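You operate a simulated robot arm through the tools that you are given. There is no shell and no other tool. Be economical: measure what you need, move in short steps, check, and stop when the job is done.

You are at the controls of a simulated two-armed robot. One attempt, no reset.

## Task
Pick up the white box from the top of the cream table with one hand, pass it to the other hand and put it in the red tray. Put the label card that says "205" from the top of the cream table on the yellow cover and the label card that says "317" on top of the orange dome. Put one of the white tiles from the top of the red table on the silver ring with red seal. Stack the blue pouch that says "62" from the top of the red table on top of the blue pouch labelled "95". Put the seals box on the shelf under the wooden bench. Push the black handle door shut. The order is free. Set down upright: white box.

It is judged by the outcome, as a careful person would: the job done as asked, and still so three seconds after it is handed in. It fails if anything else is knocked over, pushed out of place, dropped, spilled or broken. A push-on lid holds only when it is set on centred and level and pressed home; a screw cap is set on level and turned clockwise until tight.

## Robot
Two 7-joint arms with fingered hands on one trunk, on a base that drives. Base frame: it is fixed to the floor where the robot stands at the start and does not move with it; the origin is under the middle of the robot, x ahead of it, y to its left, z up; the surface under the hand at the start is at about z = 80. Lengths are in cm, angles in degrees, forces in N, time in s.
The left shoulder is at the start at [7, 14.5, 98.7], the right one opposite. With the tool pointing down near the work surface each hand reaches from about 42 to 80 cm from the robot's upright axis, wherever it stands, measured 20 degrees to its own side. Places, roughly: black handle door [-530, -180, 50]; blue pouch [75, 275, 75]; label card [75, 150, 75]; orange dome (8x8x8 cm) [50, 170, 80]; red tray (19x21 cm) [-220, 0, 86]; seals box [-125, -200, 75]; shelf under the wooden bench [-200, 100, 20]; silver ring with red seal (6x6x3 cm) [70, 270, 80]; white box [50, 25, 75]; white tile [75, 250, 75]; yellow cover (10x10x1 cm) [50, 140, 80]. Payload 3.5 kg a hand.
Tool frame (each hand has its own): the origin (TCP) lies between the finger pads and is the grasp point; the fingertips stand 2.5 cm ahead of it; z points along the fingers, y is the line along which they close. The gripper opens to 8.8 cm. The gripper's body begins 2.9 cm behind the TCP. The gripper is a hand of 4 fingers: y runs from the thumb to the fingers, the wrist lies at [-1.3, -9.7, -16.2] in the tool frame, and closing takes about 1.5 s.
Orientation is that of the tool frame in the base frame, as a unit quaternion [x, y, z, w]. With the fingers straight down and the wrist toward the robot, the tool's x, y and z point along [0, 1, 0], [1, 0, 0] and [0, 0, -1] of the base frame.

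## Interface
- The arms move only by the tool play_rows. It takes "left_steps", "right_steps" or both (then of equal length, played together; a hand with none holds still); each is a list of rows, each a list of 6 numbers: the shift along the tool's x, y, z in cm, then the turn, a rotation vector about the tool's x, y, z in degrees. In form: [[dx, dy, dz, wx, wy, wz], ...]. A call has 1 to 8 rows; each row is the pose to reach, as a shift and turn from the pose commanded when the call began, along the tool's axes at that moment. "left_fingers" and "right_fingers" are, for a hand that has rows, the gripper command, from -1 (shut) to 1 (fully open), values between in proportion, set as the call begins (left out, the last holds). Each row takes 0.2 s and may step no farther than 5 cm and 8.6 degrees from the row before; otherwise, or with a gripper value out of range, the whole call is refused. Where a pose cannot be reached the arm comes as near as it can. A force on the tool above 40 N (or 10 N above the force at the start of the call, whichever is more), or a blocked arm, ends the call early, and 0.2 s more pass. The fingers move at their own pace (about 4.5 cm/s each) and stop on an object; they squeeze with about 32 N. The grip force told is the motor's: it shows also when the fingers shut on nothing. Time passes only in rows, and 0.2 s behind the last, so rows that repeat a pose let the fingers close. The reply holds the time, the measured pose of the TCP, the force on the tool along the base axes, the opening and the grip force, in the units named above and with some noise, with the torque about the TCP (base axes, N m) and any sound that the robot's microphone picked up, and new pictures: "show" is both (left out), scene, wrist or none (wrist: the cameras of the hands that moved).
- Cameras (640 x 400 px; columns grow to the right, rows downward): "scene" is now at [13.43, 2.54, 130.11]; the picture's right is [0.27, -0.96, 0.00], its down [-0.58, -0.16, -0.80] and it looks along [0.77, 0.22, -0.60] (base axes); focal length 278 px, centre (320, 200). "left" rides on the left gripper at [-6.4, -8.3, -9.8] in its tool frame; the picture's right is [-0.62, -0.37, 0.69], its down [0.71, -0.63, 0.30] and it looks along [0.32, 0.68, 0.65] (tool axes); focal length 265 px, centre (320, 200). "right" rides on the right gripper at [6.4, -8.3, -9.8] in its tool frame; the picture's right is [-0.62, 0.37, -0.69], its down [-0.71, -0.63, 0.30] and it looks along [-0.32, 0.68, 0.65] (tool axes); focal length 265 px, centre (320, 200). There is no depth. A picture from a camera that has moved, and an enlarged one, comes with that camera's place and axes in the base frame and with its lens.
- raise_lower(by): slides the trunk up (or, below 0, down) by that many cm; the arms and the scene camera ride with it, the base frame stays. It gives what a move gives, with no picture.
- steer(legs): drives the robot by 1 to 6 legs, each [ahead, left, turn to the left] in cm, cm and degrees, along the robot's own axes; the way and the turn of a leg run together, so that a leg with both is an arc; at most 150 cm and 180 degrees a leg. The arms and the cameras ride along, it lands a little off, and it stops where it bumps. It gives what a move gives, and a new picture of the scene camera.
- preshape(shape, hand): the hand has 4 fingers and takes this shape, open, in about a second: jaw (thumb against the fingers, like two jaws); tri (thumb and two fingers); tip (a fingertip pinch); poke (one finger out to press); point (the index stretched); flat (the hand flat); cup (the hand cupped); fist (a fist). The gripper value then closes the fingers along that shape, each until it touches; the sizes above hold for jaw. It gives what a move gives, with no picture.
- pan_tilt(pan, tilt): turns the head with the scene camera to pan (to the left, within 86 degrees either way) and tilt (down, from -29 to 69), counted from straight ahead of the robot. It gives what a move gives, and a new picture of the scene camera.
- inspect(camera, box): a new picture of the part [left, top, right, bottom] of that camera's present view, enlarged. No time passes.
- job_done(): hands the job in; it is judged then, once.

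Go step by step. Nothing tells you exact positions but the pictures and the camera data: compare them with the known pose of the tool, close in by small moves and look again before you grip or let go. The budget is 207 turns and 260 pictures, counting those below and the enlarged ones. Unless the task says otherwise, let go and move clear before handing in.

The tools are called as a command line: name --argument value ..., lists and objects as JSON in quotes. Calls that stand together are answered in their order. play_rows: Moves the arms, as the interface text tells. Its arguments: {"type":"object","properties":{"left_steps":{"type":"array","items":{"type":"array","items":{"type":"number"}}},"left_fingers":{"type":"number"},"right_steps":{"type":"array","items":{"type":"array","items":{"type":"number"}}},"right_fingers":{"type":"number"},"show":{"type":"string","enum":["both","scene","wrist","none"]}},"required":[]} The other tools are called the same way: raise_lower (by) slides the trunk up or down; preshape (shape, hand) gives the hand a shape; steer (legs) drives the base; pan_tilt (pan, tilt) turns the head that bears the scene camera; inspect (camera, box) takes an enlarged picture of a part of a camera's view; job_done () hands the job in.

At the start:

```text
t: 0.0
left_ee_pos: [40.64, 38.54, 113.06]
left_tcp_rot: [0.707, 0.707, 0.0, 0.0]
left_force: [0.1, -0.5, -0.7]
left_torque: [0.04, 0.01, 0.02]
left_grip_width: 8.75
left_grasp_force: 0.2
left_shape: jaw
right_ee_pos: [55.72, -11.78, 100.15]
right_tcp_rot: [0.707, 0.708, 0.0, 0.0]
right_force: [0.3, -0.4, 0.3]
right_torque: [0.03, 0.0, 0.03]
right_grip_width: 8.73
right_grasp_force: 0.0
right_shape: jaw
trunk travel left (down, up): [-55.0, 29.0]
robot x, y, heading: [-0.28, -0.39, -0.2]
head pan, tilt: [15.9, 36.8]
```

scene: 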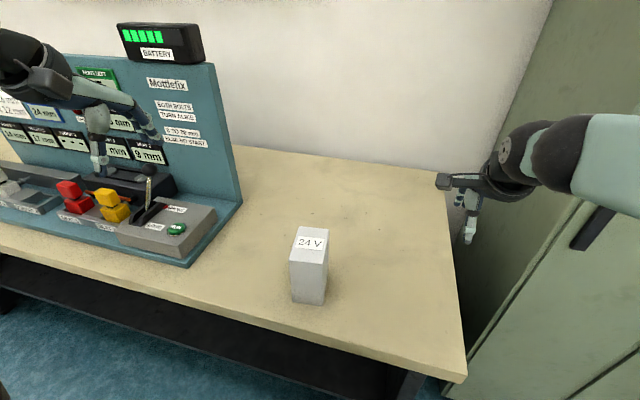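
right: 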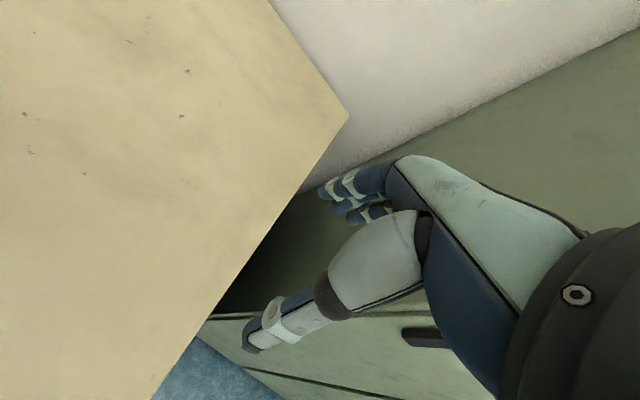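
left: 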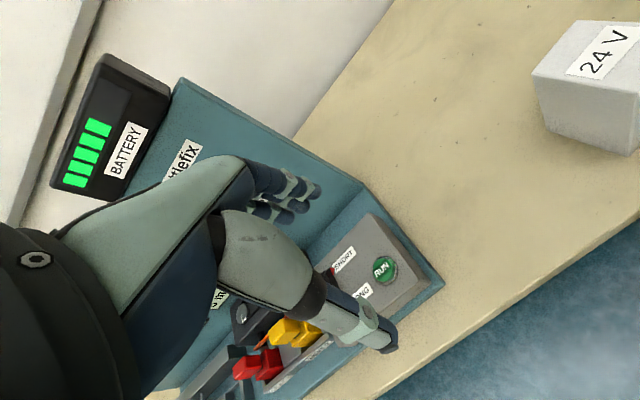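

I see the white box (24 V) on the cream table, with a blue panel to its left. I'll look closer at the box and look around.

inspect --camera "scene" --box '[240, 200, 400, 320]'

pan_tilt --pan 70 --tilt 25

```text
3.33 times, centred on (320, 260) of scene
camera zoom: at [13.43, 2.54, 130.11], right [0.27, -0.96, 0.0], down [-0.58, -0.16, -0.8], along [0.77, 0.22, -0.6], focal length 926 px, centre (320, 0)
```

zoom: 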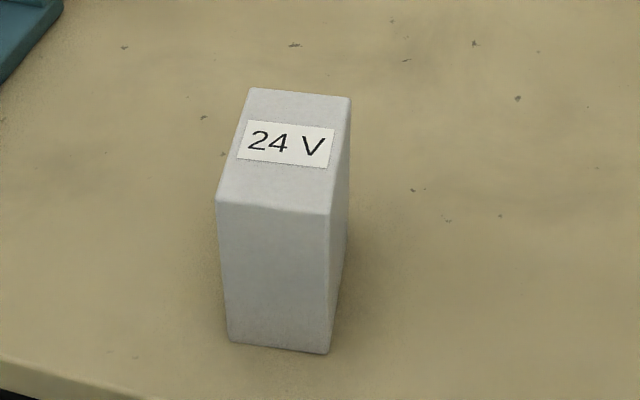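

```text
t: 1.2
left_ee_pos: [40.67, 38.62, 113.05]
left_tcp_rot: [0.708, 0.707, 0.0, 0.0]
left_force: [0.0, 0.7, 0.5]
left_torque: [0.02, 0.01, 0.02]
left_grip_width: 8.74
left_grasp_force: 0.1
left_shape: jaw
right_ee_pos: [55.73, -11.7, 100.12]
right_tcp_rot: [0.708, 0.707, 0.0, 0.0]
right_force: [-0.4, -0.6, -0.6]
right_torque: [0.02, 0.02, 0.01]
right_grip_width: 8.77
right_grasp_force: 0.0
right_shape: jaw
trunk travel left (down, up): [-55.0, 29.0]
robot x, y, heading: [-0.1, -0.02, 0.4]
head pan, tilt: [70.0, 25.0]
camera scene: at [8.22, 8.81, 131.96], right [0.94, -0.34, 0.0], down [-0.15, -0.4, -0.91], along [0.31, 0.85, -0.42], focal length 278 px, centre (320, 200)
```

scene: 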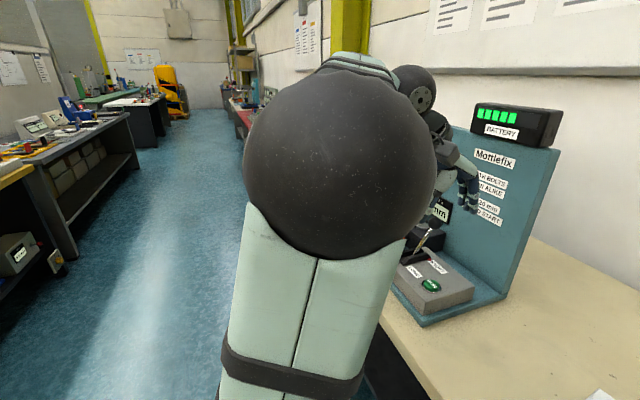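

The box is about 6 (y) x 9 (x) x 12.6 cm, centred near [48, 14.4] with a yaw of about 7°. I'll back off and move left so the right hand can take it low from the front in a handshake pose, and start reorienting that hand.

steer --legs '[[-22, 0, 0], [0, 38, 0]]'

pan_tilt --pan -10 --tilt 35

play_rows --right_steps '[[0, 0, 0, -4.9, 4.9, 4.9], [0, 0, 0, -9.8, 9.8, 9.8], [0, 0, 0, -14.7, 14.7, 14.7], [0, 0, 0, -19.6, 19.6, 19.6], [0, 0, 0, -24.5, 24.5, 24.5], [0, 0, 0, -29.4, 29.4, 29.4], [0, 0, 0, -34.3, 34.3, 34.3], [0, 0, 0, -39.2, 39.2, 39.2]]' --show "scene"

```text
t: 4.9
left_ee_pos: [18.46, 76.36, 113.05]
left_tcp_rot: [0.706, 0.708, 0.0, 0.0]
left_force: [0.7, -0.7, -0.1]
left_torque: [0.01, -0.02, 0.01]
left_grip_width: 8.75
left_grasp_force: 0.0
left_shape: jaw
right_ee_pos: [33.7, 26.23, 100.03]
right_tcp_rot: [0.705, 0.709, 0.0, 0.0]
right_force: [0.3, -0.2, -0.3]
right_torque: [0.0, 0.0, 0.01]
right_grip_width: 8.76
right_grasp_force: 0.1
right_shape: jaw
trunk travel left (down, up): [-55.0, 29.0]
robot x, y, heading: [-22.08, 38.01, 0.4]
head pan, tilt: [70.0, 25.0]
camera scene: at [-13.95, 46.48, 131.96], right [0.94, -0.34, 0.0], down [-0.14, -0.4, -0.91], along [0.31, 0.85, -0.42], focal length 278 px, centre (320, 200)
```

scene: 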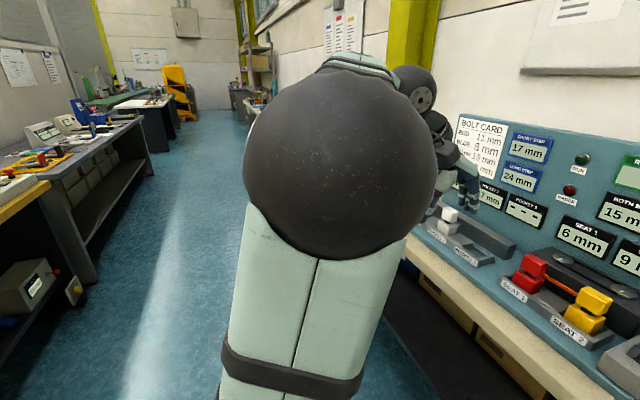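

```text
t: 6.4
left_ee_pos: [18.51, 76.48, 113.18]
left_tcp_rot: [0.706, 0.708, 0.0, 0.0]
left_force: [-0.3, 0.8, 0.5]
left_torque: [0.0, 0.0, -0.03]
left_grip_width: 8.76
left_grasp_force: 0.0
left_shape: jaw
right_ee_pos: [33.64, 26.21, 100.02]
right_tcp_rot: [0.705, 0.709, 0.001, 0.001]
right_force: [0.0, -0.2, -0.4]
right_torque: [0.05, 0.03, 0.0]
right_grip_width: 8.74
right_grasp_force: 0.1
right_shape: jaw
trunk travel left (down, up): [-55.0, 29.0]
robot x, y, heading: [-22.2, 37.66, 0.3]
head pan, tilt: [-10.0, 35.0]
camera scene: at [-8.4, 36.33, 130.38], right [-0.17, -0.99, 0.0], down [-0.57, 0.1, -0.82], along [0.81, -0.14, -0.57], focal length 278 px, centre (320, 200)
```

scene: 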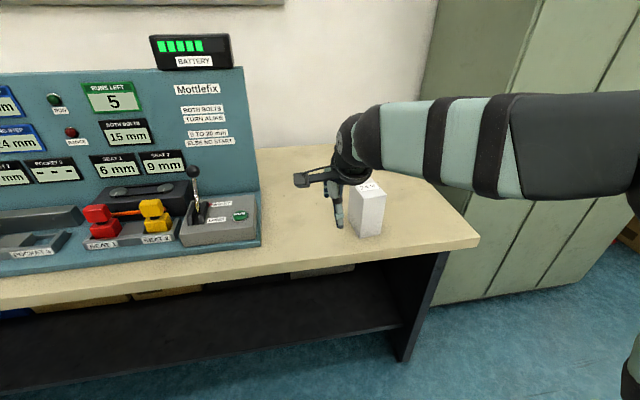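

```text
t: 8.2
left_ee_pos: [18.54, 76.47, 113.07]
left_tcp_rot: [0.707, 0.708, 0.0, 0.0]
left_force: [-0.3, 0.2, 0.2]
left_torque: [-0.03, 0.04, 0.04]
left_grip_width: 8.77
left_grasp_force: 0.0
left_shape: jaw
right_ee_pos: [33.54, 26.29, 100.23]
right_tcp_rot: [0.813, 0.36, 0.457, -0.001]
right_force: [0.6, -0.6, -0.2]
right_torque: [0.03, -0.01, 0.0]
right_grip_width: 8.76
right_grasp_force: 0.0
right_shape: jaw
trunk travel left (down, up): [-55.0, 29.0]
robot x, y, heading: [-22.59, 37.65, 0.4]
head pan, tilt: [-10.0, 35.0]
camera scene: at [-8.37, 36.42, 130.38], right [-0.17, -0.99, 0.0], down [-0.57, 0.1, -0.82], along [0.81, -0.14, -0.57], focal length 278 px, centre (320, 200)
```

scene: 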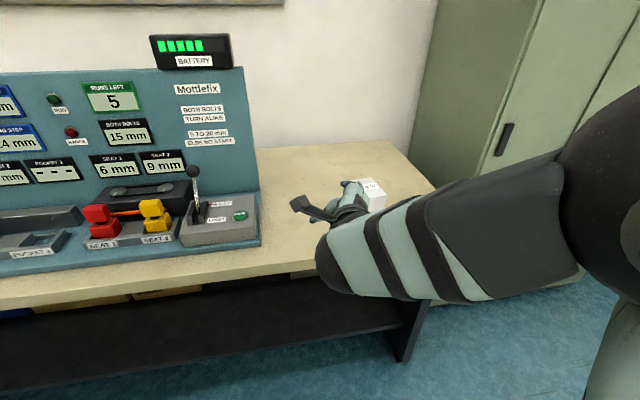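

The hand turns well. I'll finish the reorientation.

play_rows --right_steps '[[0, 0, 0, -4.3, 4.3, 4.3], [0, 0, 0, -8.6, 8.6, 8.6], [0, 0, 0, -12.9, 12.9, 12.9], [0, 0, 0, -17.2, 17.2, 17.2], [0, 0, 0, -21.5, 21.5, 21.5], [0, 0, 0, -25.8, 25.8, 25.8], [0, 0, 0, -30, 30, 30]]'

```text
t: 10.0
left_ee_pos: [18.53, 76.29, 113.11]
left_tcp_rot: [0.706, 0.708, 0.0, 0.0]
left_force: [0.2, -1.2, -0.4]
left_torque: [-0.01, -0.01, -0.02]
left_grip_width: 8.77
left_grasp_force: 0.0
left_shape: jaw
right_ee_pos: [34.92, 21.46, 102.63]
right_tcp_rot: [0.703, -0.047, 0.71, -0.014]
right_force: [-1.1, 0.6, 0.3]
right_torque: [0.0, 0.06, -0.01]
right_grip_width: 8.76
right_grasp_force: 0.1
right_shape: jaw
right hand out of reach, approached as far as the arm can: row 7
trunk travel left (down, up): [-55.0, 29.0]
robot x, y, heading: [-22.04, 37.66, 0.2]
head pan, tilt: [-10.0, 35.0]
stopped in row 7 (right hand): the arm was blocked; the commanded pose is now the measured one
camera scene: at [-8.4, 36.32, 130.38], right [-0.17, -0.99, 0.0], down [-0.57, 0.1, -0.82], along [0.81, -0.14, -0.57], focal length 278 px, centre (320, 200)
camera right: at [25.32, 29.67, 109.71], right [-0.7, -0.28, -0.65], down [0.34, 0.67, -0.65], along [0.63, -0.68, -0.38], focal length 265 px, centre (320, 200)
```

scene: 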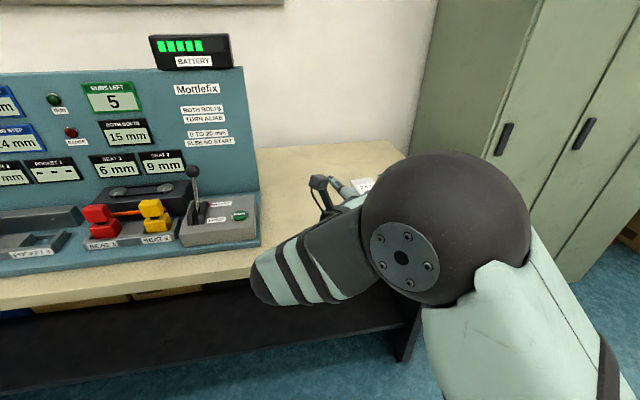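
right: 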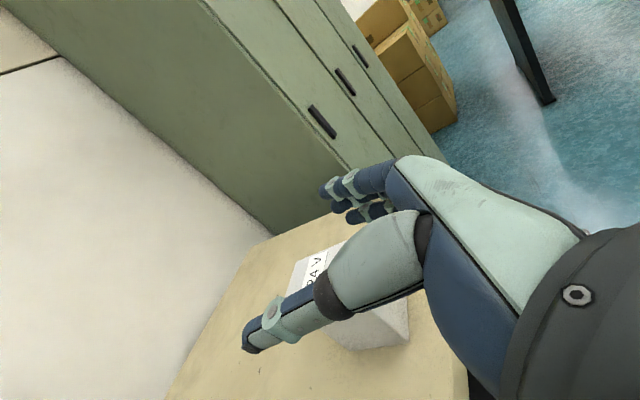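

The hand now points forward with the thumb on the left. I'll lower the trunk so the hand is at the lower part of the box, then align yaw and y.

raise_lower --by -16

play_rows --right_steps '[[0.2, 2.8, 0.3, 3, 0, -1.5], [0.5, 5.6, 0.6, 6, 0, -3], [0.7, 8.4, 1, 9.7, 0, -5]]'

```text
t: 11.9
left_ee_pos: [18.52, 76.28, 97.21]
left_tcp_rot: [0.706, 0.708, 0.001, 0.0]
left_force: [-0.9, 0.2, 0.5]
left_torque: [-0.06, -0.01, -0.03]
left_grip_width: 8.77
left_grasp_force: 0.1
left_shape: jaw
right_ee_pos: [34.87, 21.29, 86.72]
right_tcp_rot: [0.703, -0.047, 0.71, -0.014]
right_force: [-0.4, -1.2, 0.1]
right_torque: [0.01, -0.04, -0.01]
right_grip_width: 8.78
right_grasp_force: 0.0
right_shape: jaw
trunk travel left (down, up): [-39.0, 45.0]
robot x, y, heading: [-22.23, 37.76, 0.2]
head pan, tilt: [-10.0, 35.0]
```

```text
t: 12.7
left_ee_pos: [18.62, 76.15, 97.21]
left_tcp_rot: [0.706, 0.708, 0.0, -0.001]
left_force: [-0.5, -0.2, -0.3]
left_torque: [0.0, -0.02, 0.0]
left_grip_width: 8.74
left_grasp_force: 0.1
left_shape: jaw
right_ee_pos: [35.51, 13.01, 86.8]
right_tcp_rot: [0.7, 0.048, 0.711, -0.043]
right_force: [0.1, -0.5, 0.0]
right_torque: [0.0, -0.04, 0.03]
right_grip_width: 8.77
right_grasp_force: 0.0
right_shape: jaw
trunk travel left (down, up): [-39.0, 45.0]
robot x, y, heading: [-21.97, 37.44, 0.5]
head pan, tilt: [-10.0, 35.0]
camera scene: at [-8.41, 36.2, 114.38], right [-0.17, -0.99, 0.0], down [-0.57, 0.1, -0.82], along [0.81, -0.14, -0.57], focal length 278 px, centre (320, 200)
camera right: at [24.45, 20.17, 92.96], right [-0.63, -0.46, -0.63], down [0.23, 0.66, -0.71], along [0.74, -0.6, -0.31], focal length 265 px, centre (320, 200)
```

scene: 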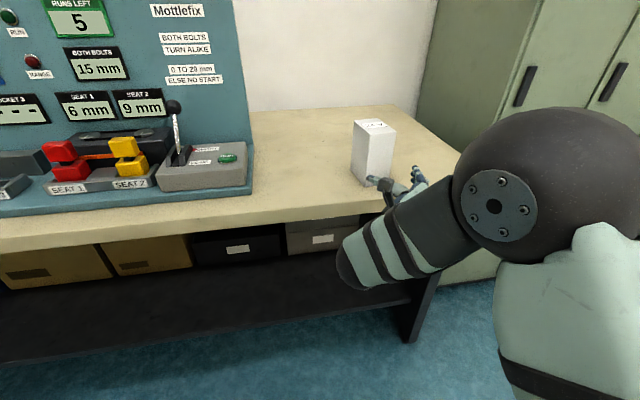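
right: 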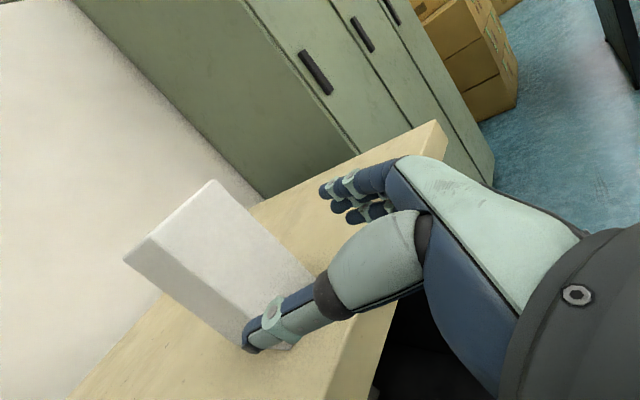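

Let me inspect the right camera view of the box for a precise alignment.

inspect --camera "right" --box '[100, 160, 420, 360]'

inspect --camera "scene" --box '[320, 100, 480, 200]'

```text
2.00 times, centred on (260, 260) of right
camera zoom: at [24.45, 20.17, 92.96], right [-0.63, -0.46, -0.63], down [0.23, 0.66, -0.71], along [0.74, -0.6, -0.31], focal length 531 px, centre (440, 80)
```

zoom: 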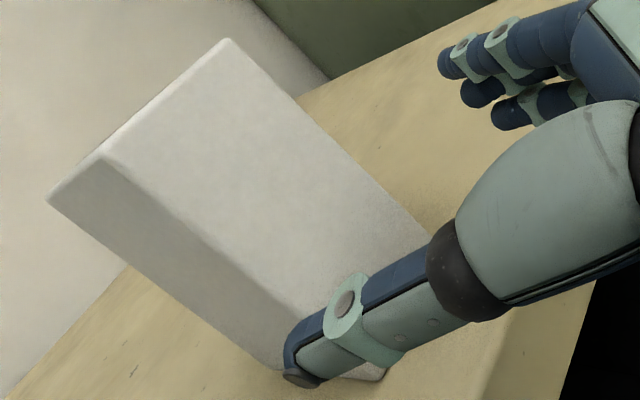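

```text
4.00 times, centred on (400, 150) of scene
camera zoom: at [-8.41, 36.2, 114.38], right [-0.17, -0.99, 0.0], down [-0.57, 0.1, -0.82], along [0.81, -0.14, -0.57], focal length 1111 px, centre (0, 400)
```

zoom: 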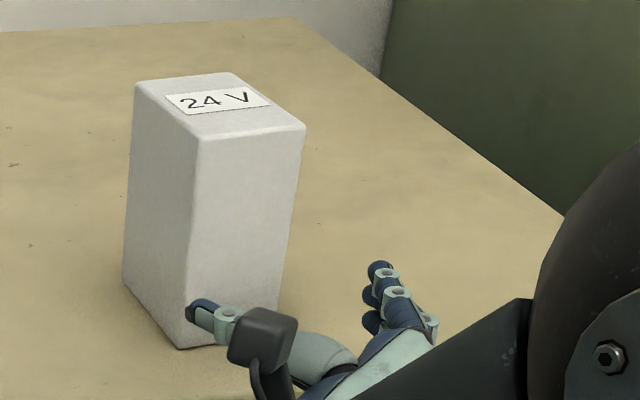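

Aligned well. I'll advance 10.5 cm along the tool, then look.

play_rows --right_steps '[[0, 0, 3, 0, 0, 0], [0, 0, 6, 0, 0, 0], [0, 0, 8.5, 0, 0, 0], [0, 0, 10.5, 0, 0, 0]]'

```text
t: 13.7
left_ee_pos: [18.5, 76.38, 97.18]
left_tcp_rot: [0.706, 0.708, 0.0, 0.0]
left_force: [0.9, -0.4, 0.1]
left_torque: [0.02, -0.02, -0.04]
left_grip_width: 8.76
left_grasp_force: 0.0
left_shape: jaw
right_ee_pos: [45.83, 14.56, 86.79]
right_tcp_rot: [0.7, 0.048, 0.711, -0.041]
right_force: [-0.8, -0.9, 0.0]
right_torque: [0.01, -0.04, -0.01]
right_grip_width: 8.78
right_grasp_force: 0.1
right_shape: jaw
trunk travel left (down, up): [-39.0, 45.0]
robot x, y, heading: [-21.91, 37.44, 0.3]
head pan, tilt: [-10.0, 35.0]
camera scene: at [-8.38, 36.31, 114.38], right [-0.17, -0.99, 0.0], down [-0.57, 0.1, -0.82], along [0.81, -0.14, -0.57], focal length 278 px, centre (320, 200)
camera right: at [34.98, 21.65, 92.99], right [-0.63, -0.46, -0.63], down [0.23, 0.66, -0.72], along [0.74, -0.6, -0.31], focal length 265 px, centre (320, 200)
```

scene: 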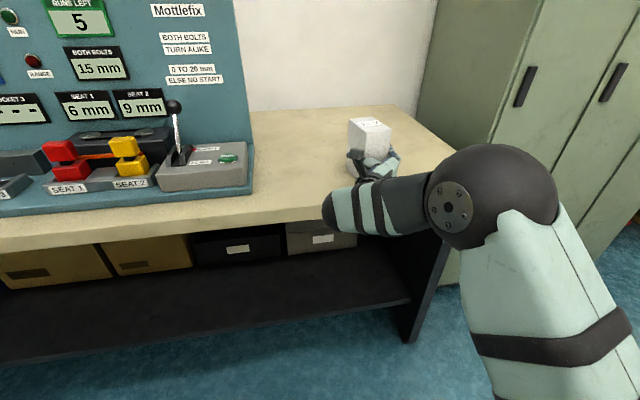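
right: 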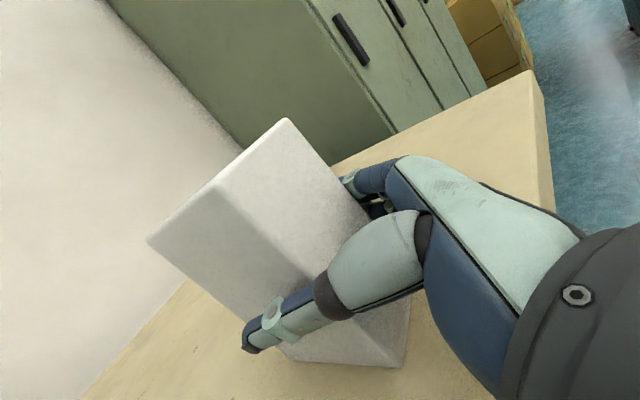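

Box is between thumb and fingers with no contact force. I'll close and lift a little.

play_rows --right_steps '[[0, 0, 0, 0, 0, 0], [0, 0, 0, 0, 0, 0], [0, 0, 0, 0, 0, 0], [0, 0, 0, 0, 0, 0], [0, 0, 0, 0, 0, 0], [0, 0, 0, 0, 0, 0], [0, 0, 0, 0, 0, 0]]' --right_fingers -1 --show "none"

play_rows --right_steps '[[3, 0, 0, 0, 0, 0], [7, 0, 0, 0, 0, 0], [11, 0, 0, 0, 0, 0], [15, 0, 0, 0, 0, 0]]'

```text
t: 15.3
left_ee_pos: [18.48, 76.52, 97.07]
left_tcp_rot: [0.707, 0.708, 0.0, -0.001]
left_force: [0.1, 0.4, 0.1]
left_torque: [0.03, -0.01, 0.03]
left_grip_width: 8.76
left_grasp_force: 0.0
left_shape: jaw
right_ee_pos: [45.9, 14.41, 86.85]
right_tcp_rot: [0.7, 0.047, 0.711, -0.042]
right_force: [-0.7, -0.4, -0.4]
right_torque: [-0.05, -0.02, 0.09]
right_grip_width: 6.15
right_grasp_force: 31.8
right_shape: jaw
trunk travel left (down, up): [-39.0, 45.0]
robot x, y, heading: [-22.37, 37.6, 0.2]
head pan, tilt: [-10.0, 35.0]
```

```text
t: 16.3
left_ee_pos: [18.53, 76.32, 97.1]
left_tcp_rot: [0.706, 0.708, 0.0, 0.001]
left_force: [0.1, -0.2, -0.6]
left_torque: [0.0, 0.01, -0.02]
left_grip_width: 8.78
left_grasp_force: 0.0
left_shape: jaw
right_ee_pos: [45.62, 14.55, 101.8]
right_tcp_rot: [0.702, 0.046, 0.71, -0.043]
right_force: [0.2, -0.7, -3.0]
right_torque: [0.0, 0.13, -0.02]
right_grip_width: 6.13
right_grasp_force: 31.8
right_shape: jaw
trunk travel left (down, up): [-39.0, 45.0]
robot x, y, heading: [-22.23, 37.83, 0.3]
head pan, tilt: [-10.0, 35.0]
camera scene: at [-8.42, 36.31, 114.38], right [-0.17, -0.99, 0.0], down [-0.57, 0.1, -0.82], along [0.81, -0.14, -0.57], focal length 278 px, centre (320, 200)
camera right: at [34.67, 21.71, 108.01], right [-0.63, -0.46, -0.63], down [0.23, 0.66, -0.72], along [0.74, -0.6, -0.31], focal length 265 px, centre (320, 200)
```

scene: 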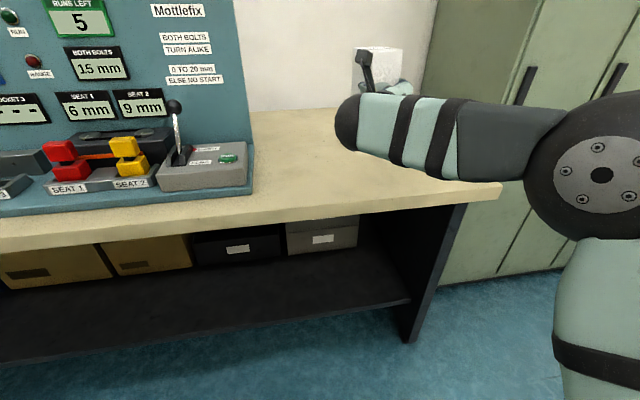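
right: 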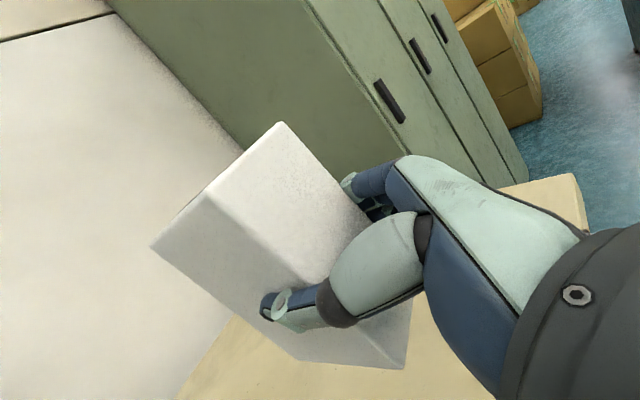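

The box is held (0.3 kg). I'll back the robot away from the table, bring the box toward the middle, and raise and turn the left hand to come from above.

steer --legs '[[-22, 0, 0]]'

play_rows --right_steps '[[0, -2, 0, 0, 0, 0], [0, -4, 0, 0, 0, 0], [0, -6, 0, 0, 0, 0], [0, -8, 0, 0, 0, 0], [0, -10, 0, 0, 0, 0], [0, -12, 0, 0, 0, 0], [0, -14, 0, 0, 0, 0], [0, -15, 0, 0, 0, 0]]' --left_steps '[[0, 0, -2.5, 0, 0, 8.4], [0, 0, -5, 0, 0, 16.8], [0, 0, -7.5, 0, 0, 25.2], [0, 0, -10, 0, 0, 33.6], [0, 0, -12.5, 0, 0, 42], [0, 0, -15, 0, 0, 50.4], [0, 0, -17, 0, 0, 58.8], [0, 0, -20, 0, 0, 67.2]]' --show "scene"

```text
t: 18.0
left_ee_pos: [-3.61, 76.04, 97.04]
left_tcp_rot: [0.707, 0.707, 0.0, 0.0]
left_force: [1.1, 0.3, -0.9]
left_torque: [-0.01, 0.02, 0.02]
left_grip_width: 8.78
left_grasp_force: 0.0
left_shape: jaw
right_ee_pos: [23.31, 14.12, 101.8]
right_tcp_rot: [0.701, 0.045, 0.711, -0.041]
right_force: [0.1, -0.3, -3.4]
right_torque: [-0.01, 0.09, -0.02]
right_grip_width: 6.15
right_grasp_force: 31.9
right_shape: jaw
trunk travel left (down, up): [-39.0, 45.0]
robot x, y, heading: [-44.54, 37.6, -0.1]
head pan, tilt: [-10.0, 35.0]
camera scene: at [-30.62, 36.22, 114.38], right [-0.18, -0.98, 0.0], down [-0.56, 0.1, -0.82], along [0.81, -0.14, -0.57], focal length 278 px, centre (320, 200)
```

scene: 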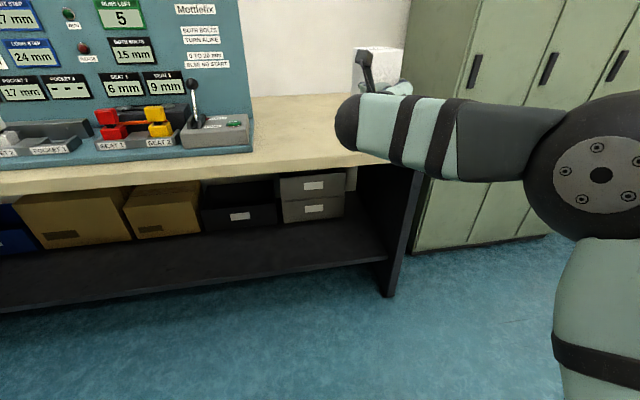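

```text
t: 19.4
left_ee_pos: [-3.73, 75.73, 111.45]
left_tcp_rot: [0.912, 0.409, -0.027, 0.0]
left_force: [1.4, -6.0, 1.8]
left_torque: [0.75, 0.23, 0.65]
left_grip_width: 8.76
left_grasp_force: 0.0
left_shape: jaw
left hand out of reach, approached as far as the arm can: row 2, 6, 7
right_ee_pos: [21.98, 25.55, 101.67]
right_tcp_rot: [0.702, 0.044, 0.71, -0.041]
right_force: [0.2, -0.7, -3.1]
right_torque: [-0.02, 0.16, 0.03]
right_grip_width: 6.15
right_grasp_force: 31.6
right_shape: jaw
trunk travel left (down, up): [-39.0, 45.0]
robot x, y, heading: [-44.02, 37.83, -0.3]
head pan, tilt: [-10.0, 35.0]
stopped in row 7 (left hand): the force on the tool passed its limit at 187 N (the readings are from after the stop); the commanded pose is now the measured one
camera scene: at [-30.65, 36.08, 114.38], right [-0.17, -0.98, 0.0], down [-0.56, 0.1, -0.82], along [0.81, -0.14, -0.57], focal length 278 px, centre (320, 200)
```

scene: 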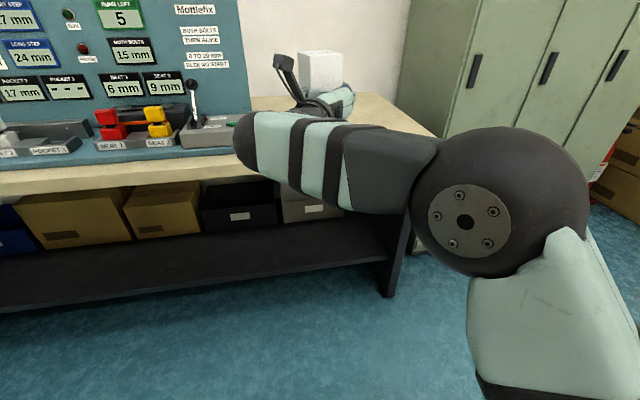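

The left arm got cramped near the body. I'll move the left hand forward first, then finish its turn.

play_rows --left_steps '[[2.65, 3, 0, 0, 0, 0], [5.3, 6, 0, 0, 0, 0], [8, 9, 0, 0, 0, 0], [10.6, 12, 0, 0, 0, 0], [13.3, 15, 0, 0, 0, 0]]' --show "none"

pan_tilt --pan 15 --tilt 25

```text
t: 19.6
left_ee_pos: [-3.2, 76.04, 111.42]
left_tcp_rot: [0.901, 0.432, -0.044, 0.01]
left_force: [3.4, -8.7, 4.0]
left_torque: [1.08, 0.88, 0.93]
left_grip_width: 8.76
left_grasp_force: 0.1
left_shape: jaw
left hand out of reach, approached as far as the arm can: row 1
right_ee_pos: [22.01, 25.8, 101.35]
right_tcp_rot: [0.703, 0.047, 0.708, -0.041]
right_force: [-0.6, -0.5, -4.4]
right_torque: [-0.06, 0.1, 0.03]
right_grip_width: 6.12
right_grasp_force: 31.9
right_shape: jaw
trunk travel left (down, up): [-39.0, 45.0]
robot x, y, heading: [-44.21, 37.68, -0.1]
head pan, tilt: [-10.0, 35.0]
stopped in row 1 (left hand): the force on the tool passed its limit at 194 N (the readings are from after the stop); the commanded pose is now the measured one
```

```text
t: 20.5
left_ee_pos: [-3.34, 76.04, 111.49]
left_tcp_rot: [0.901, 0.432, -0.043, 0.009]
left_force: [4.6, -17.0, 8.2]
left_torque: [2.02, 1.2, 1.74]
left_grip_width: 8.8
left_grasp_force: 0.1
left_shape: jaw
right_ee_pos: [21.93, 25.79, 101.44]
right_tcp_rot: [0.702, 0.045, 0.709, -0.041]
right_force: [0.4, -0.4, -3.8]
right_torque: [-0.01, 0.1, 0.05]
right_grip_width: 6.14
right_grasp_force: 31.7
right_shape: jaw
trunk travel left (down, up): [-39.0, 45.0]
robot x, y, heading: [-44.35, 37.94, -0.1]
head pan, tilt: [15.0, 25.0]
camera scene: at [-30.32, 40.15, 115.95], right [0.26, -0.97, 0.0], down [-0.41, -0.11, -0.91], along [0.88, 0.23, -0.42], focal length 278 px, centre (320, 200)
```

scene: 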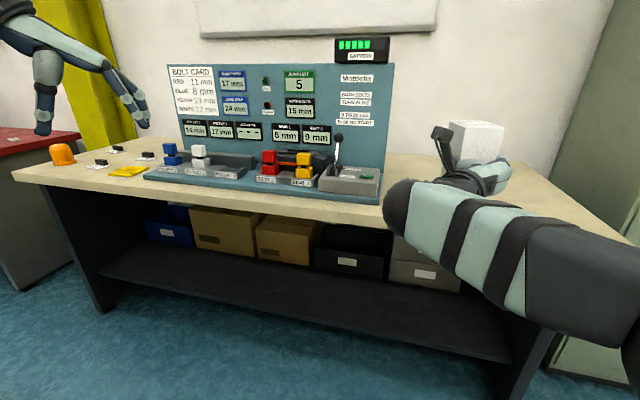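

pan_tilt --pan 60 --tilt 20

```text
t: 21.6
left_ee_pos: [-3.24, 75.92, 111.48]
left_tcp_rot: [0.901, 0.432, -0.043, 0.01]
left_force: [3.0, -20.6, 9.8]
left_torque: [2.46, 1.42, 2.15]
left_grip_width: 8.79
left_grasp_force: 0.1
left_shape: jaw
right_ee_pos: [21.97, 25.73, 101.57]
right_tcp_rot: [0.702, 0.046, 0.71, -0.041]
right_force: [0.0, 0.1, -3.4]
right_torque: [-0.01, 0.11, -0.02]
right_grip_width: 6.13
right_grasp_force: 32.4
right_shape: jaw
trunk travel left (down, up): [-39.0, 45.0]
robot x, y, heading: [-44.28, 37.57, 0.0]
head pan, tilt: [60.0, 20.0]
camera scene: at [-34.55, 45.84, 116.76], right [0.87, -0.5, 0.0], down [-0.17, -0.3, -0.94], along [0.47, 0.81, -0.34], focal length 278 px, centre (320, 200)
```

scene: 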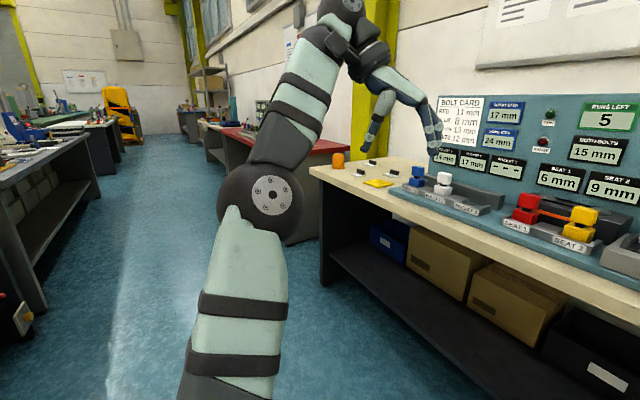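

The forearm folds against the hand because the wrist is high above the lowered shoulder. I'll undo some of that: lower the left hand and turn it back, and then do the handover lower down.

play_rows --left_steps '[[0, 0, 2, 0, 0, -3], [0, 0, 4, 0, 0, -6], [0, 0, 6, 0, 0, -9], [0, 0, 8, 0, 0, -12], [0, 0, 10, 0, 0, -15]]' --show "scene"

```text
t: 22.8
left_ee_pos: [-3.01, 75.78, 102.19]
left_tcp_rot: [0.837, 0.545, -0.045, 0.003]
left_force: [0.0, 0.5, 0.5]
left_torque: [-0.01, -0.01, 0.0]
left_grip_width: 8.77
left_grasp_force: 0.1
left_shape: jaw
left hand out of reach, approached as far as the arm can: row 5
right_ee_pos: [21.93, 25.69, 101.44]
right_tcp_rot: [0.702, 0.045, 0.71, -0.042]
right_force: [0.7, 0.0, -3.1]
right_torque: [-0.05, 0.12, -0.01]
right_grip_width: 6.14
right_grasp_force: 31.9
right_shape: jaw
trunk travel left (down, up): [-39.0, 45.0]
robot x, y, heading: [-44.34, 37.46, 0.0]
head pan, tilt: [60.0, 20.0]
camera scene: at [-34.57, 45.75, 116.77], right [0.87, -0.5, 0.0], down [-0.17, -0.3, -0.94], along [0.47, 0.81, -0.34], focal length 278 px, centre (320, 200)
```

scene: 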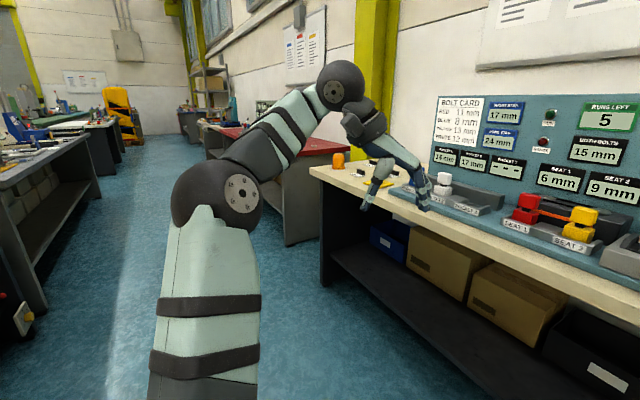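

Freed. Now lower the held box and bring the left hand toward it, still short of it.

play_rows --right_steps '[[-1.6, 0, 0, 0, 0, 0], [-3.2, 0, 0, 0, 0, 0], [-4.8, 0, 0, 0, 0, 0], [-6.4, 0, 0, 0, 0, 0], [-8, 0, 0, 0, 0, 0], [-9.6, 0, 0, 0, 0, 0], [-11.2, 0, 0, 0, 0, 0], [-13, 0, 0, 0, 0, 0]]' --left_steps '[[-2, 3.5, -0.1, 0, 0, 3], [-4, 7, -0.2, 0, 0, 6], [-6, 10.5, -0.3, 0, 0, 10], [-8, 14, -0.5, 0, 0, 14], [-10, 17.5, -0.6, 0, 0, 18], [-12, 21, -0.7, 0, 0, 22], [-14, 25, -0.9, 0, 0, 26], [-16, 29, -1, 0, 0, 30]]' --show "none"

pan_tilt --pan 5 --tilt 35

```text
t: 24.6
left_ee_pos: [13.06, 49.45, 102.78]
left_tcp_rot: [0.947, 0.318, -0.042, 0.015]
left_force: [0.1, -0.1, 0.4]
left_torque: [0.0, -0.01, 0.0]
left_grip_width: 8.77
left_grasp_force: 0.2
left_shape: jaw
left hand out of reach, approached as far as the arm can: row 7, 8
right_ee_pos: [22.09, 25.82, 88.6]
right_tcp_rot: [0.702, 0.045, 0.71, -0.041]
right_force: [-0.1, -0.3, -2.4]
right_torque: [-0.01, 0.11, -0.02]
right_grip_width: 6.13
right_grasp_force: 31.9
right_shape: jaw
trunk travel left (down, up): [-39.0, 45.0]
robot x, y, heading: [-44.36, 38.08, -0.3]
head pan, tilt: [60.0, 20.0]
```

```text
t: 25.9
left_ee_pos: [13.27, 49.46, 102.6]
left_tcp_rot: [0.947, 0.319, -0.042, 0.015]
left_force: [0.3, 0.4, -0.3]
left_torque: [0.03, 0.01, 0.01]
left_grip_width: 8.79
left_grasp_force: 0.0
left_shape: jaw
right_ee_pos: [22.11, 25.78, 88.5]
right_tcp_rot: [0.702, 0.045, 0.71, -0.041]
right_force: [0.4, -0.4, -2.7]
right_torque: [-0.01, 0.1, 0.0]
right_grip_width: 6.12
right_grasp_force: 31.7
right_shape: jaw
trunk travel left (down, up): [-39.0, 45.0]
robot x, y, heading: [-44.04, 37.49, -0.2]
head pan, tilt: [5.0, 35.0]
camera scene: at [-30.45, 38.54, 114.37], right [0.09, -1.0, 0.0], down [-0.57, -0.05, -0.82], along [0.82, 0.07, -0.57], focal length 278 px, centre (320, 200)
```

scene: 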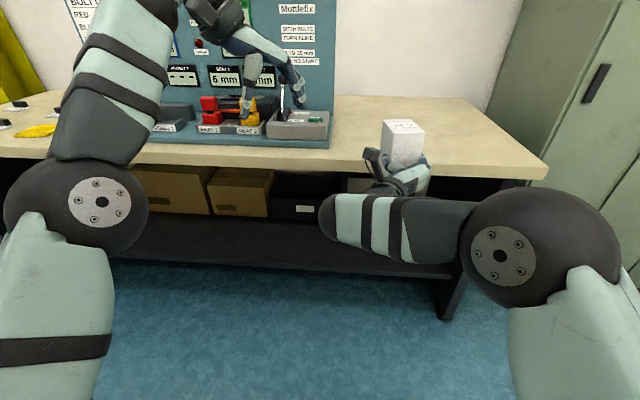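

play_rows --left_steps '[[-0.8, 4.3, 0.1, 0, 0.8, 5], [-1.6, 8.6, 0.2, 0, 1.6, 10], [-2.4, 12.9, 0.3, 0, 2.4, 15], [-3.2, 17.2, 0.4, 0, 3.2, 20], [-4, 21.5, 0.5, 0, 4, 25], [-4.8, 25.8, 0.5, 0, 5, 30]]'

```text
t: 27.3
left_ee_pos: [10.29, 30.93, 98.21]
left_tcp_rot: [0.995, 0.096, -0.012, 0.019]
left_force: [-0.3, -12.6, -2.9]
left_torque: [1.28, -0.22, 1.19]
left_grip_width: 8.8
left_grasp_force: 0.0
left_shape: jaw
left hand out of reach, approached as far as the arm can: row 1, 2, 3, 4, 5, 6
right_ee_pos: [22.48, 25.66, 88.23]
right_tcp_rot: [0.704, 0.045, 0.708, -0.043]
right_force: [-0.5, -0.2, -3.7]
right_torque: [-0.02, 0.08, 0.0]
right_grip_width: 6.16
right_grasp_force: 32.0
right_shape: jaw
trunk travel left (down, up): [-39.0, 45.0]
robot x, y, heading: [-44.25, 37.62, -0.2]
head pan, tilt: [5.0, 35.0]
stopped in row 6 (left hand): the force on the tool passed its limit at 171 N (the readings are from after the stop); the commanded pose is now the measured one
camera scene: at [-30.01, 38.32, 114.31], right [0.09, -1.0, 0.0], down [-0.58, -0.05, -0.82], along [0.81, 0.07, -0.58], focal length 278 px, centre (320, 200)
camera left: at [2.59, 38.43, 108.01], right [-0.69, 0.21, -0.69], down [0.57, 0.74, -0.35], along [0.44, -0.63, -0.64], focal length 265 px, centre (320, 200)
```

scene: 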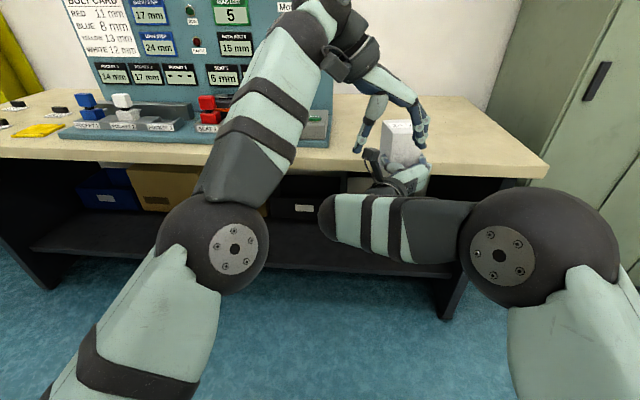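
left: 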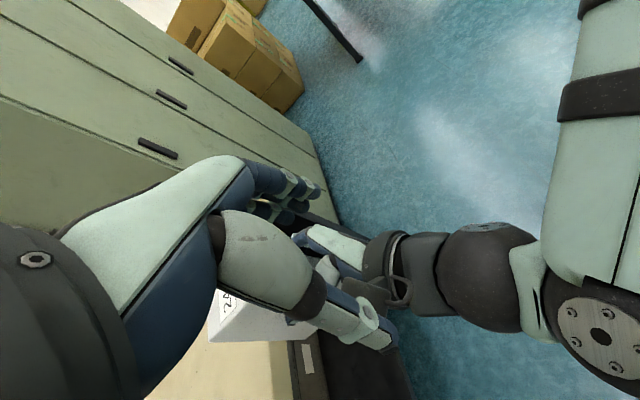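

The left arm folds too much because the shoulder is low. I'll back the left hand off, then raise the trunk and lower the right hand relative to it.

play_rows --left_steps '[[0.5, -3, -0.5, 0, 0, -5], [1, -6, -1, 0, 0, -10], [2, -10, -2, 0, 0, -15], [2.5, -14, -3, 0, 0, -20]]' --show "none"

raise_lower --by 22

play_rows --right_steps '[[-2.5, 0, 0, 0, 0, 0], [-5, 0, 0, 0, 0, 0], [-7.5, 0, 0, 0, 0, 0], [-10, 0, 0, 0, 0, 0], [-12.5, 0, 0, 0, 0, 0], [-15, 0, 0, 0, 0, 0], [-17.5, 0, 0, 0, 0, 0], [-20, 0, 0, 0, 0, 0]]' --show "scene"

```text
t: 27.5
left_ee_pos: [10.0, 31.44, 98.74]
left_tcp_rot: [0.992, 0.121, -0.021, 0.024]
left_force: [-0.1, -14.8, -2.6]
left_torque: [1.36, -0.11, 1.18]
left_grip_width: 8.8
left_grasp_force: 0.0
left_shape: jaw
right_ee_pos: [22.01, 25.9, 88.6]
right_tcp_rot: [0.702, 0.046, 0.709, -0.042]
right_force: [0.1, 0.3, -2.7]
right_torque: [-0.03, 0.09, 0.01]
right_grip_width: 6.14
right_grasp_force: 32.0
right_shape: jaw
trunk travel left (down, up): [-39.0, 45.0]
robot x, y, heading: [-44.43, 37.92, -0.4]
head pan, tilt: [5.0, 35.0]
stopped in row 1 (left hand): the force on the tool passed its limit at 190 N (the readings are from after the stop); the commanded pose is now the measured one
```

```text
t: 29.8
left_ee_pos: [10.2, 31.38, 120.47]
left_tcp_rot: [0.992, 0.119, -0.022, 0.022]
left_force: [-3.6, -29.5, -2.0]
left_torque: [3.17, -0.56, 2.93]
left_grip_width: 8.79
left_grasp_force: 0.0
left_shape: jaw
right_ee_pos: [22.25, 25.84, 110.48]
right_tcp_rot: [0.703, 0.048, 0.709, -0.042]
right_force: [0.2, 0.3, -4.5]
right_torque: [-0.06, 0.1, -0.01]
right_grip_width: 6.17
right_grasp_force: 31.6
right_shape: jaw
trunk travel left (down, up): [-61.0, 23.0]
robot x, y, heading: [-44.37, 37.53, -0.1]
head pan, tilt: [5.0, 35.0]
```

```text
t: 31.6
left_ee_pos: [10.31, 31.3, 120.53]
left_tcp_rot: [0.992, 0.12, -0.023, 0.022]
left_force: [-3.7, -29.7, -2.0]
left_torque: [3.16, -0.53, 2.9]
left_grip_width: 8.78
left_grasp_force: 0.0
left_shape: jaw
right_ee_pos: [22.43, 25.71, 90.61]
right_tcp_rot: [0.702, 0.045, 0.709, -0.042]
right_force: [0.3, -0.2, -3.6]
right_torque: [-0.02, 0.09, 0.04]
right_grip_width: 6.17
right_grasp_force: 32.4
right_shape: jaw
trunk travel left (down, up): [-61.0, 23.0]
robot x, y, heading: [-44.36, 37.59, 0.1]
head pan, tilt: [5.0, 35.0]
camera scene: at [-30.32, 38.52, 136.37], right [0.09, -1.0, 0.0], down [-0.57, -0.05, -0.82], along [0.82, 0.07, -0.57], focal length 278 px, centre (320, 200)
```

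scene: 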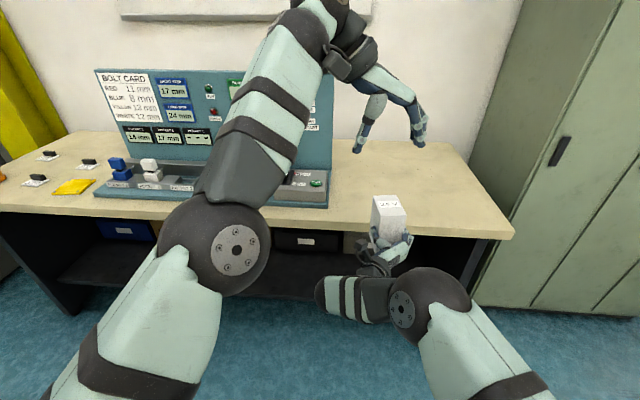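

play_rows --left_steps '[[0, 0, 2, 0, 0, -3], [0, -1, 4, 0, 0, -6], [0, -2, 6, 0, 0, -9], [0, -3, 8, 0, 0, -12], [0, -3, 10, 0, 0, -12], [0, -3, 12, 0, 0, -12]]' --show "scene"

```text
t: 31.9
left_ee_pos: [10.13, 31.25, 120.66]
left_tcp_rot: [0.992, 0.125, -0.026, 0.024]
left_force: [0.9, -10.1, -4.0]
left_torque: [0.77, -0.23, 0.77]
left_grip_width: 8.78
left_grasp_force: 0.1
left_shape: jaw
right_ee_pos: [22.31, 25.66, 90.56]
right_tcp_rot: [0.702, 0.045, 0.709, -0.041]
right_force: [0.3, 0.1, -4.0]
right_torque: [-0.03, 0.12, 0.03]
right_grip_width: 6.16
right_grasp_force: 31.9
right_shape: jaw
trunk travel left (down, up): [-61.0, 23.0]
robot x, y, heading: [-44.47, 37.47, 0.1]
head pan, tilt: [5.0, 35.0]
stopped in row 1 (left hand): the force on the tool passed its limit at 85 N (the readings are from after the stop); the commanded pose is now the measured one
camera scene: at [-30.44, 38.53, 136.38], right [0.09, -1.0, 0.0], down [-0.57, -0.05, -0.82], along [0.82, 0.07, -0.57], focal length 278 px, centre (320, 200)
```

scene: 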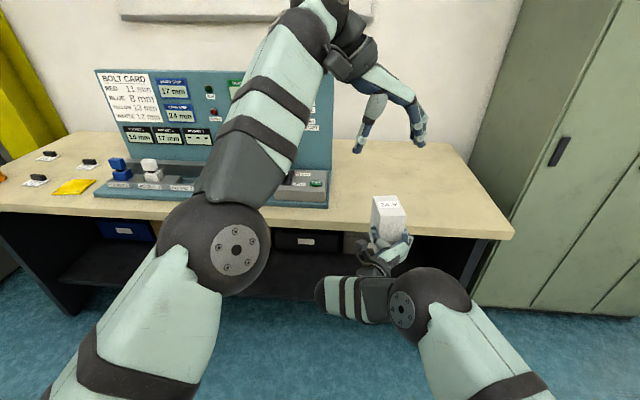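

play_rows --left_steps '[[0, 0, 2, 0, 0, -5], [0, -1, 4, 0, 0, -10], [0, -2, 6, 0, 0, -15], [0, -3, 9, 0, 0, -20], [0, -4, 12, 0, 0, -25]]' --show "scene"

```text
t: 32.1
left_ee_pos: [10.25, 31.2, 120.53]
left_tcp_rot: [0.99, 0.137, -0.035, 0.028]
left_force: [0.4, -7.8, -2.5]
left_torque: [0.66, -0.14, 0.62]
left_grip_width: 8.79
left_grasp_force: 0.1
left_shape: jaw
right_ee_pos: [22.31, 25.72, 90.47]
right_tcp_rot: [0.703, 0.046, 0.708, -0.043]
right_force: [0.0, 0.5, -2.5]
right_torque: [-0.05, 0.09, -0.04]
right_grip_width: 6.15
right_grasp_force: 32.1
right_shape: jaw
trunk travel left (down, up): [-61.0, 23.0]
robot x, y, heading: [-44.1, 37.56, -0.0]
head pan, tilt: [5.0, 35.0]
stopped in row 1 (left hand): the force on the tool passed its limit at 91 N (the readings are from after the stop); the commanded pose is now the measured one
camera scene: at [-30.38, 38.52, 136.37], right [0.09, -1.0, 0.0], down [-0.57, -0.05, -0.82], along [0.82, 0.07, -0.57], focal length 278 px, centre (320, 200)
```

scene: 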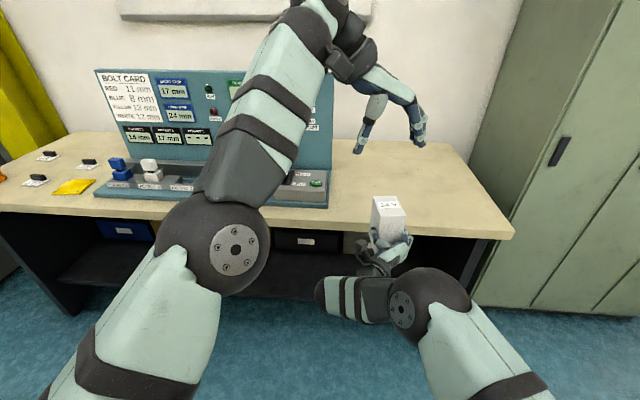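

play_rows --left_steps '[[0, 0, 0, 0, 5, 0], [0, 0, 0, 0, 10, 0], [0, 0, 1, 0, 15, 0], [0, 0, 2, 0, 20, 0]]' --show "scene"

```text
t: 32.4
left_ee_pos: [10.32, 31.2, 120.58]
left_tcp_rot: [0.987, 0.151, -0.038, 0.03]
left_force: [1.5, -10.2, -3.8]
left_torque: [0.84, -0.08, 0.75]
left_grip_width: 8.8
left_grasp_force: 0.0
left_shape: jaw
right_ee_pos: [22.23, 25.7, 90.31]
right_tcp_rot: [0.704, 0.046, 0.707, -0.043]
right_force: [0.0, -0.1, -3.0]
right_torque: [0.0, 0.13, 0.01]
right_grip_width: 6.16
right_grasp_force: 31.8
right_shape: jaw
trunk travel left (down, up): [-61.0, 23.0]
robot x, y, heading: [-44.36, 37.86, -0.3]
head pan, tilt: [5.0, 35.0]
stopped in row 1 (left hand): the force on the tool passed its limit at 123 N (the readings are from after the stop); the commanded pose is now the measured one
camera scene: at [-30.42, 38.51, 136.37], right [0.09, -1.0, 0.0], down [-0.57, -0.05, -0.82], along [0.82, 0.07, -0.57], focal length 278 px, centre (320, 200)
```

scene: 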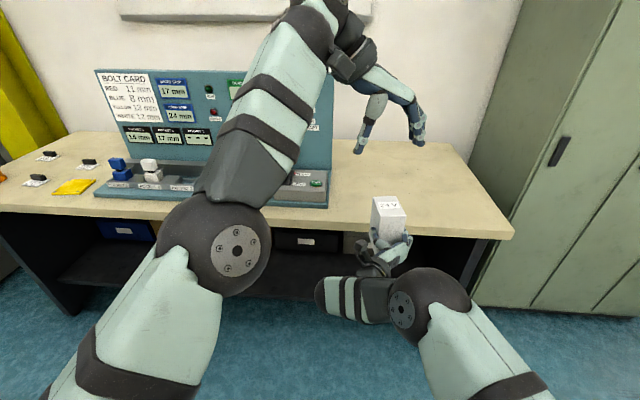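

play_rows --left_steps '[[0, 1, 0, 0, 0, -2], [0, 2, 0, 0, 0, -5], [0, 3, 1, 0, 0, -9], [0, 4, 3, 0, 0, -14], [0, 4, 5, 0, 0, -20]]' --show "none"

```text
t: 33.6
left_ee_pos: [11.24, 27.33, 115.74]
left_tcp_rot: [0.946, 0.32, -0.043, 0.021]
left_force: [0.2, -0.3, 0.4]
left_torque: [0.0, 0.0, 0.0]
left_grip_width: 8.8
left_grasp_force: 0.1
left_shape: jaw
left hand out of reach, approached as far as the arm can: row 2
right_ee_pos: [22.3, 25.76, 90.57]
right_tcp_rot: [0.703, 0.045, 0.708, -0.042]
right_force: [-0.3, -0.3, -3.3]
right_torque: [-0.05, 0.16, 0.01]
right_grip_width: 6.12
right_grasp_force: 32.3
right_shape: jaw
trunk travel left (down, up): [-61.0, 23.0]
robot x, y, heading: [-44.44, 37.37, -0.3]
head pan, tilt: [5.0, 35.0]
```

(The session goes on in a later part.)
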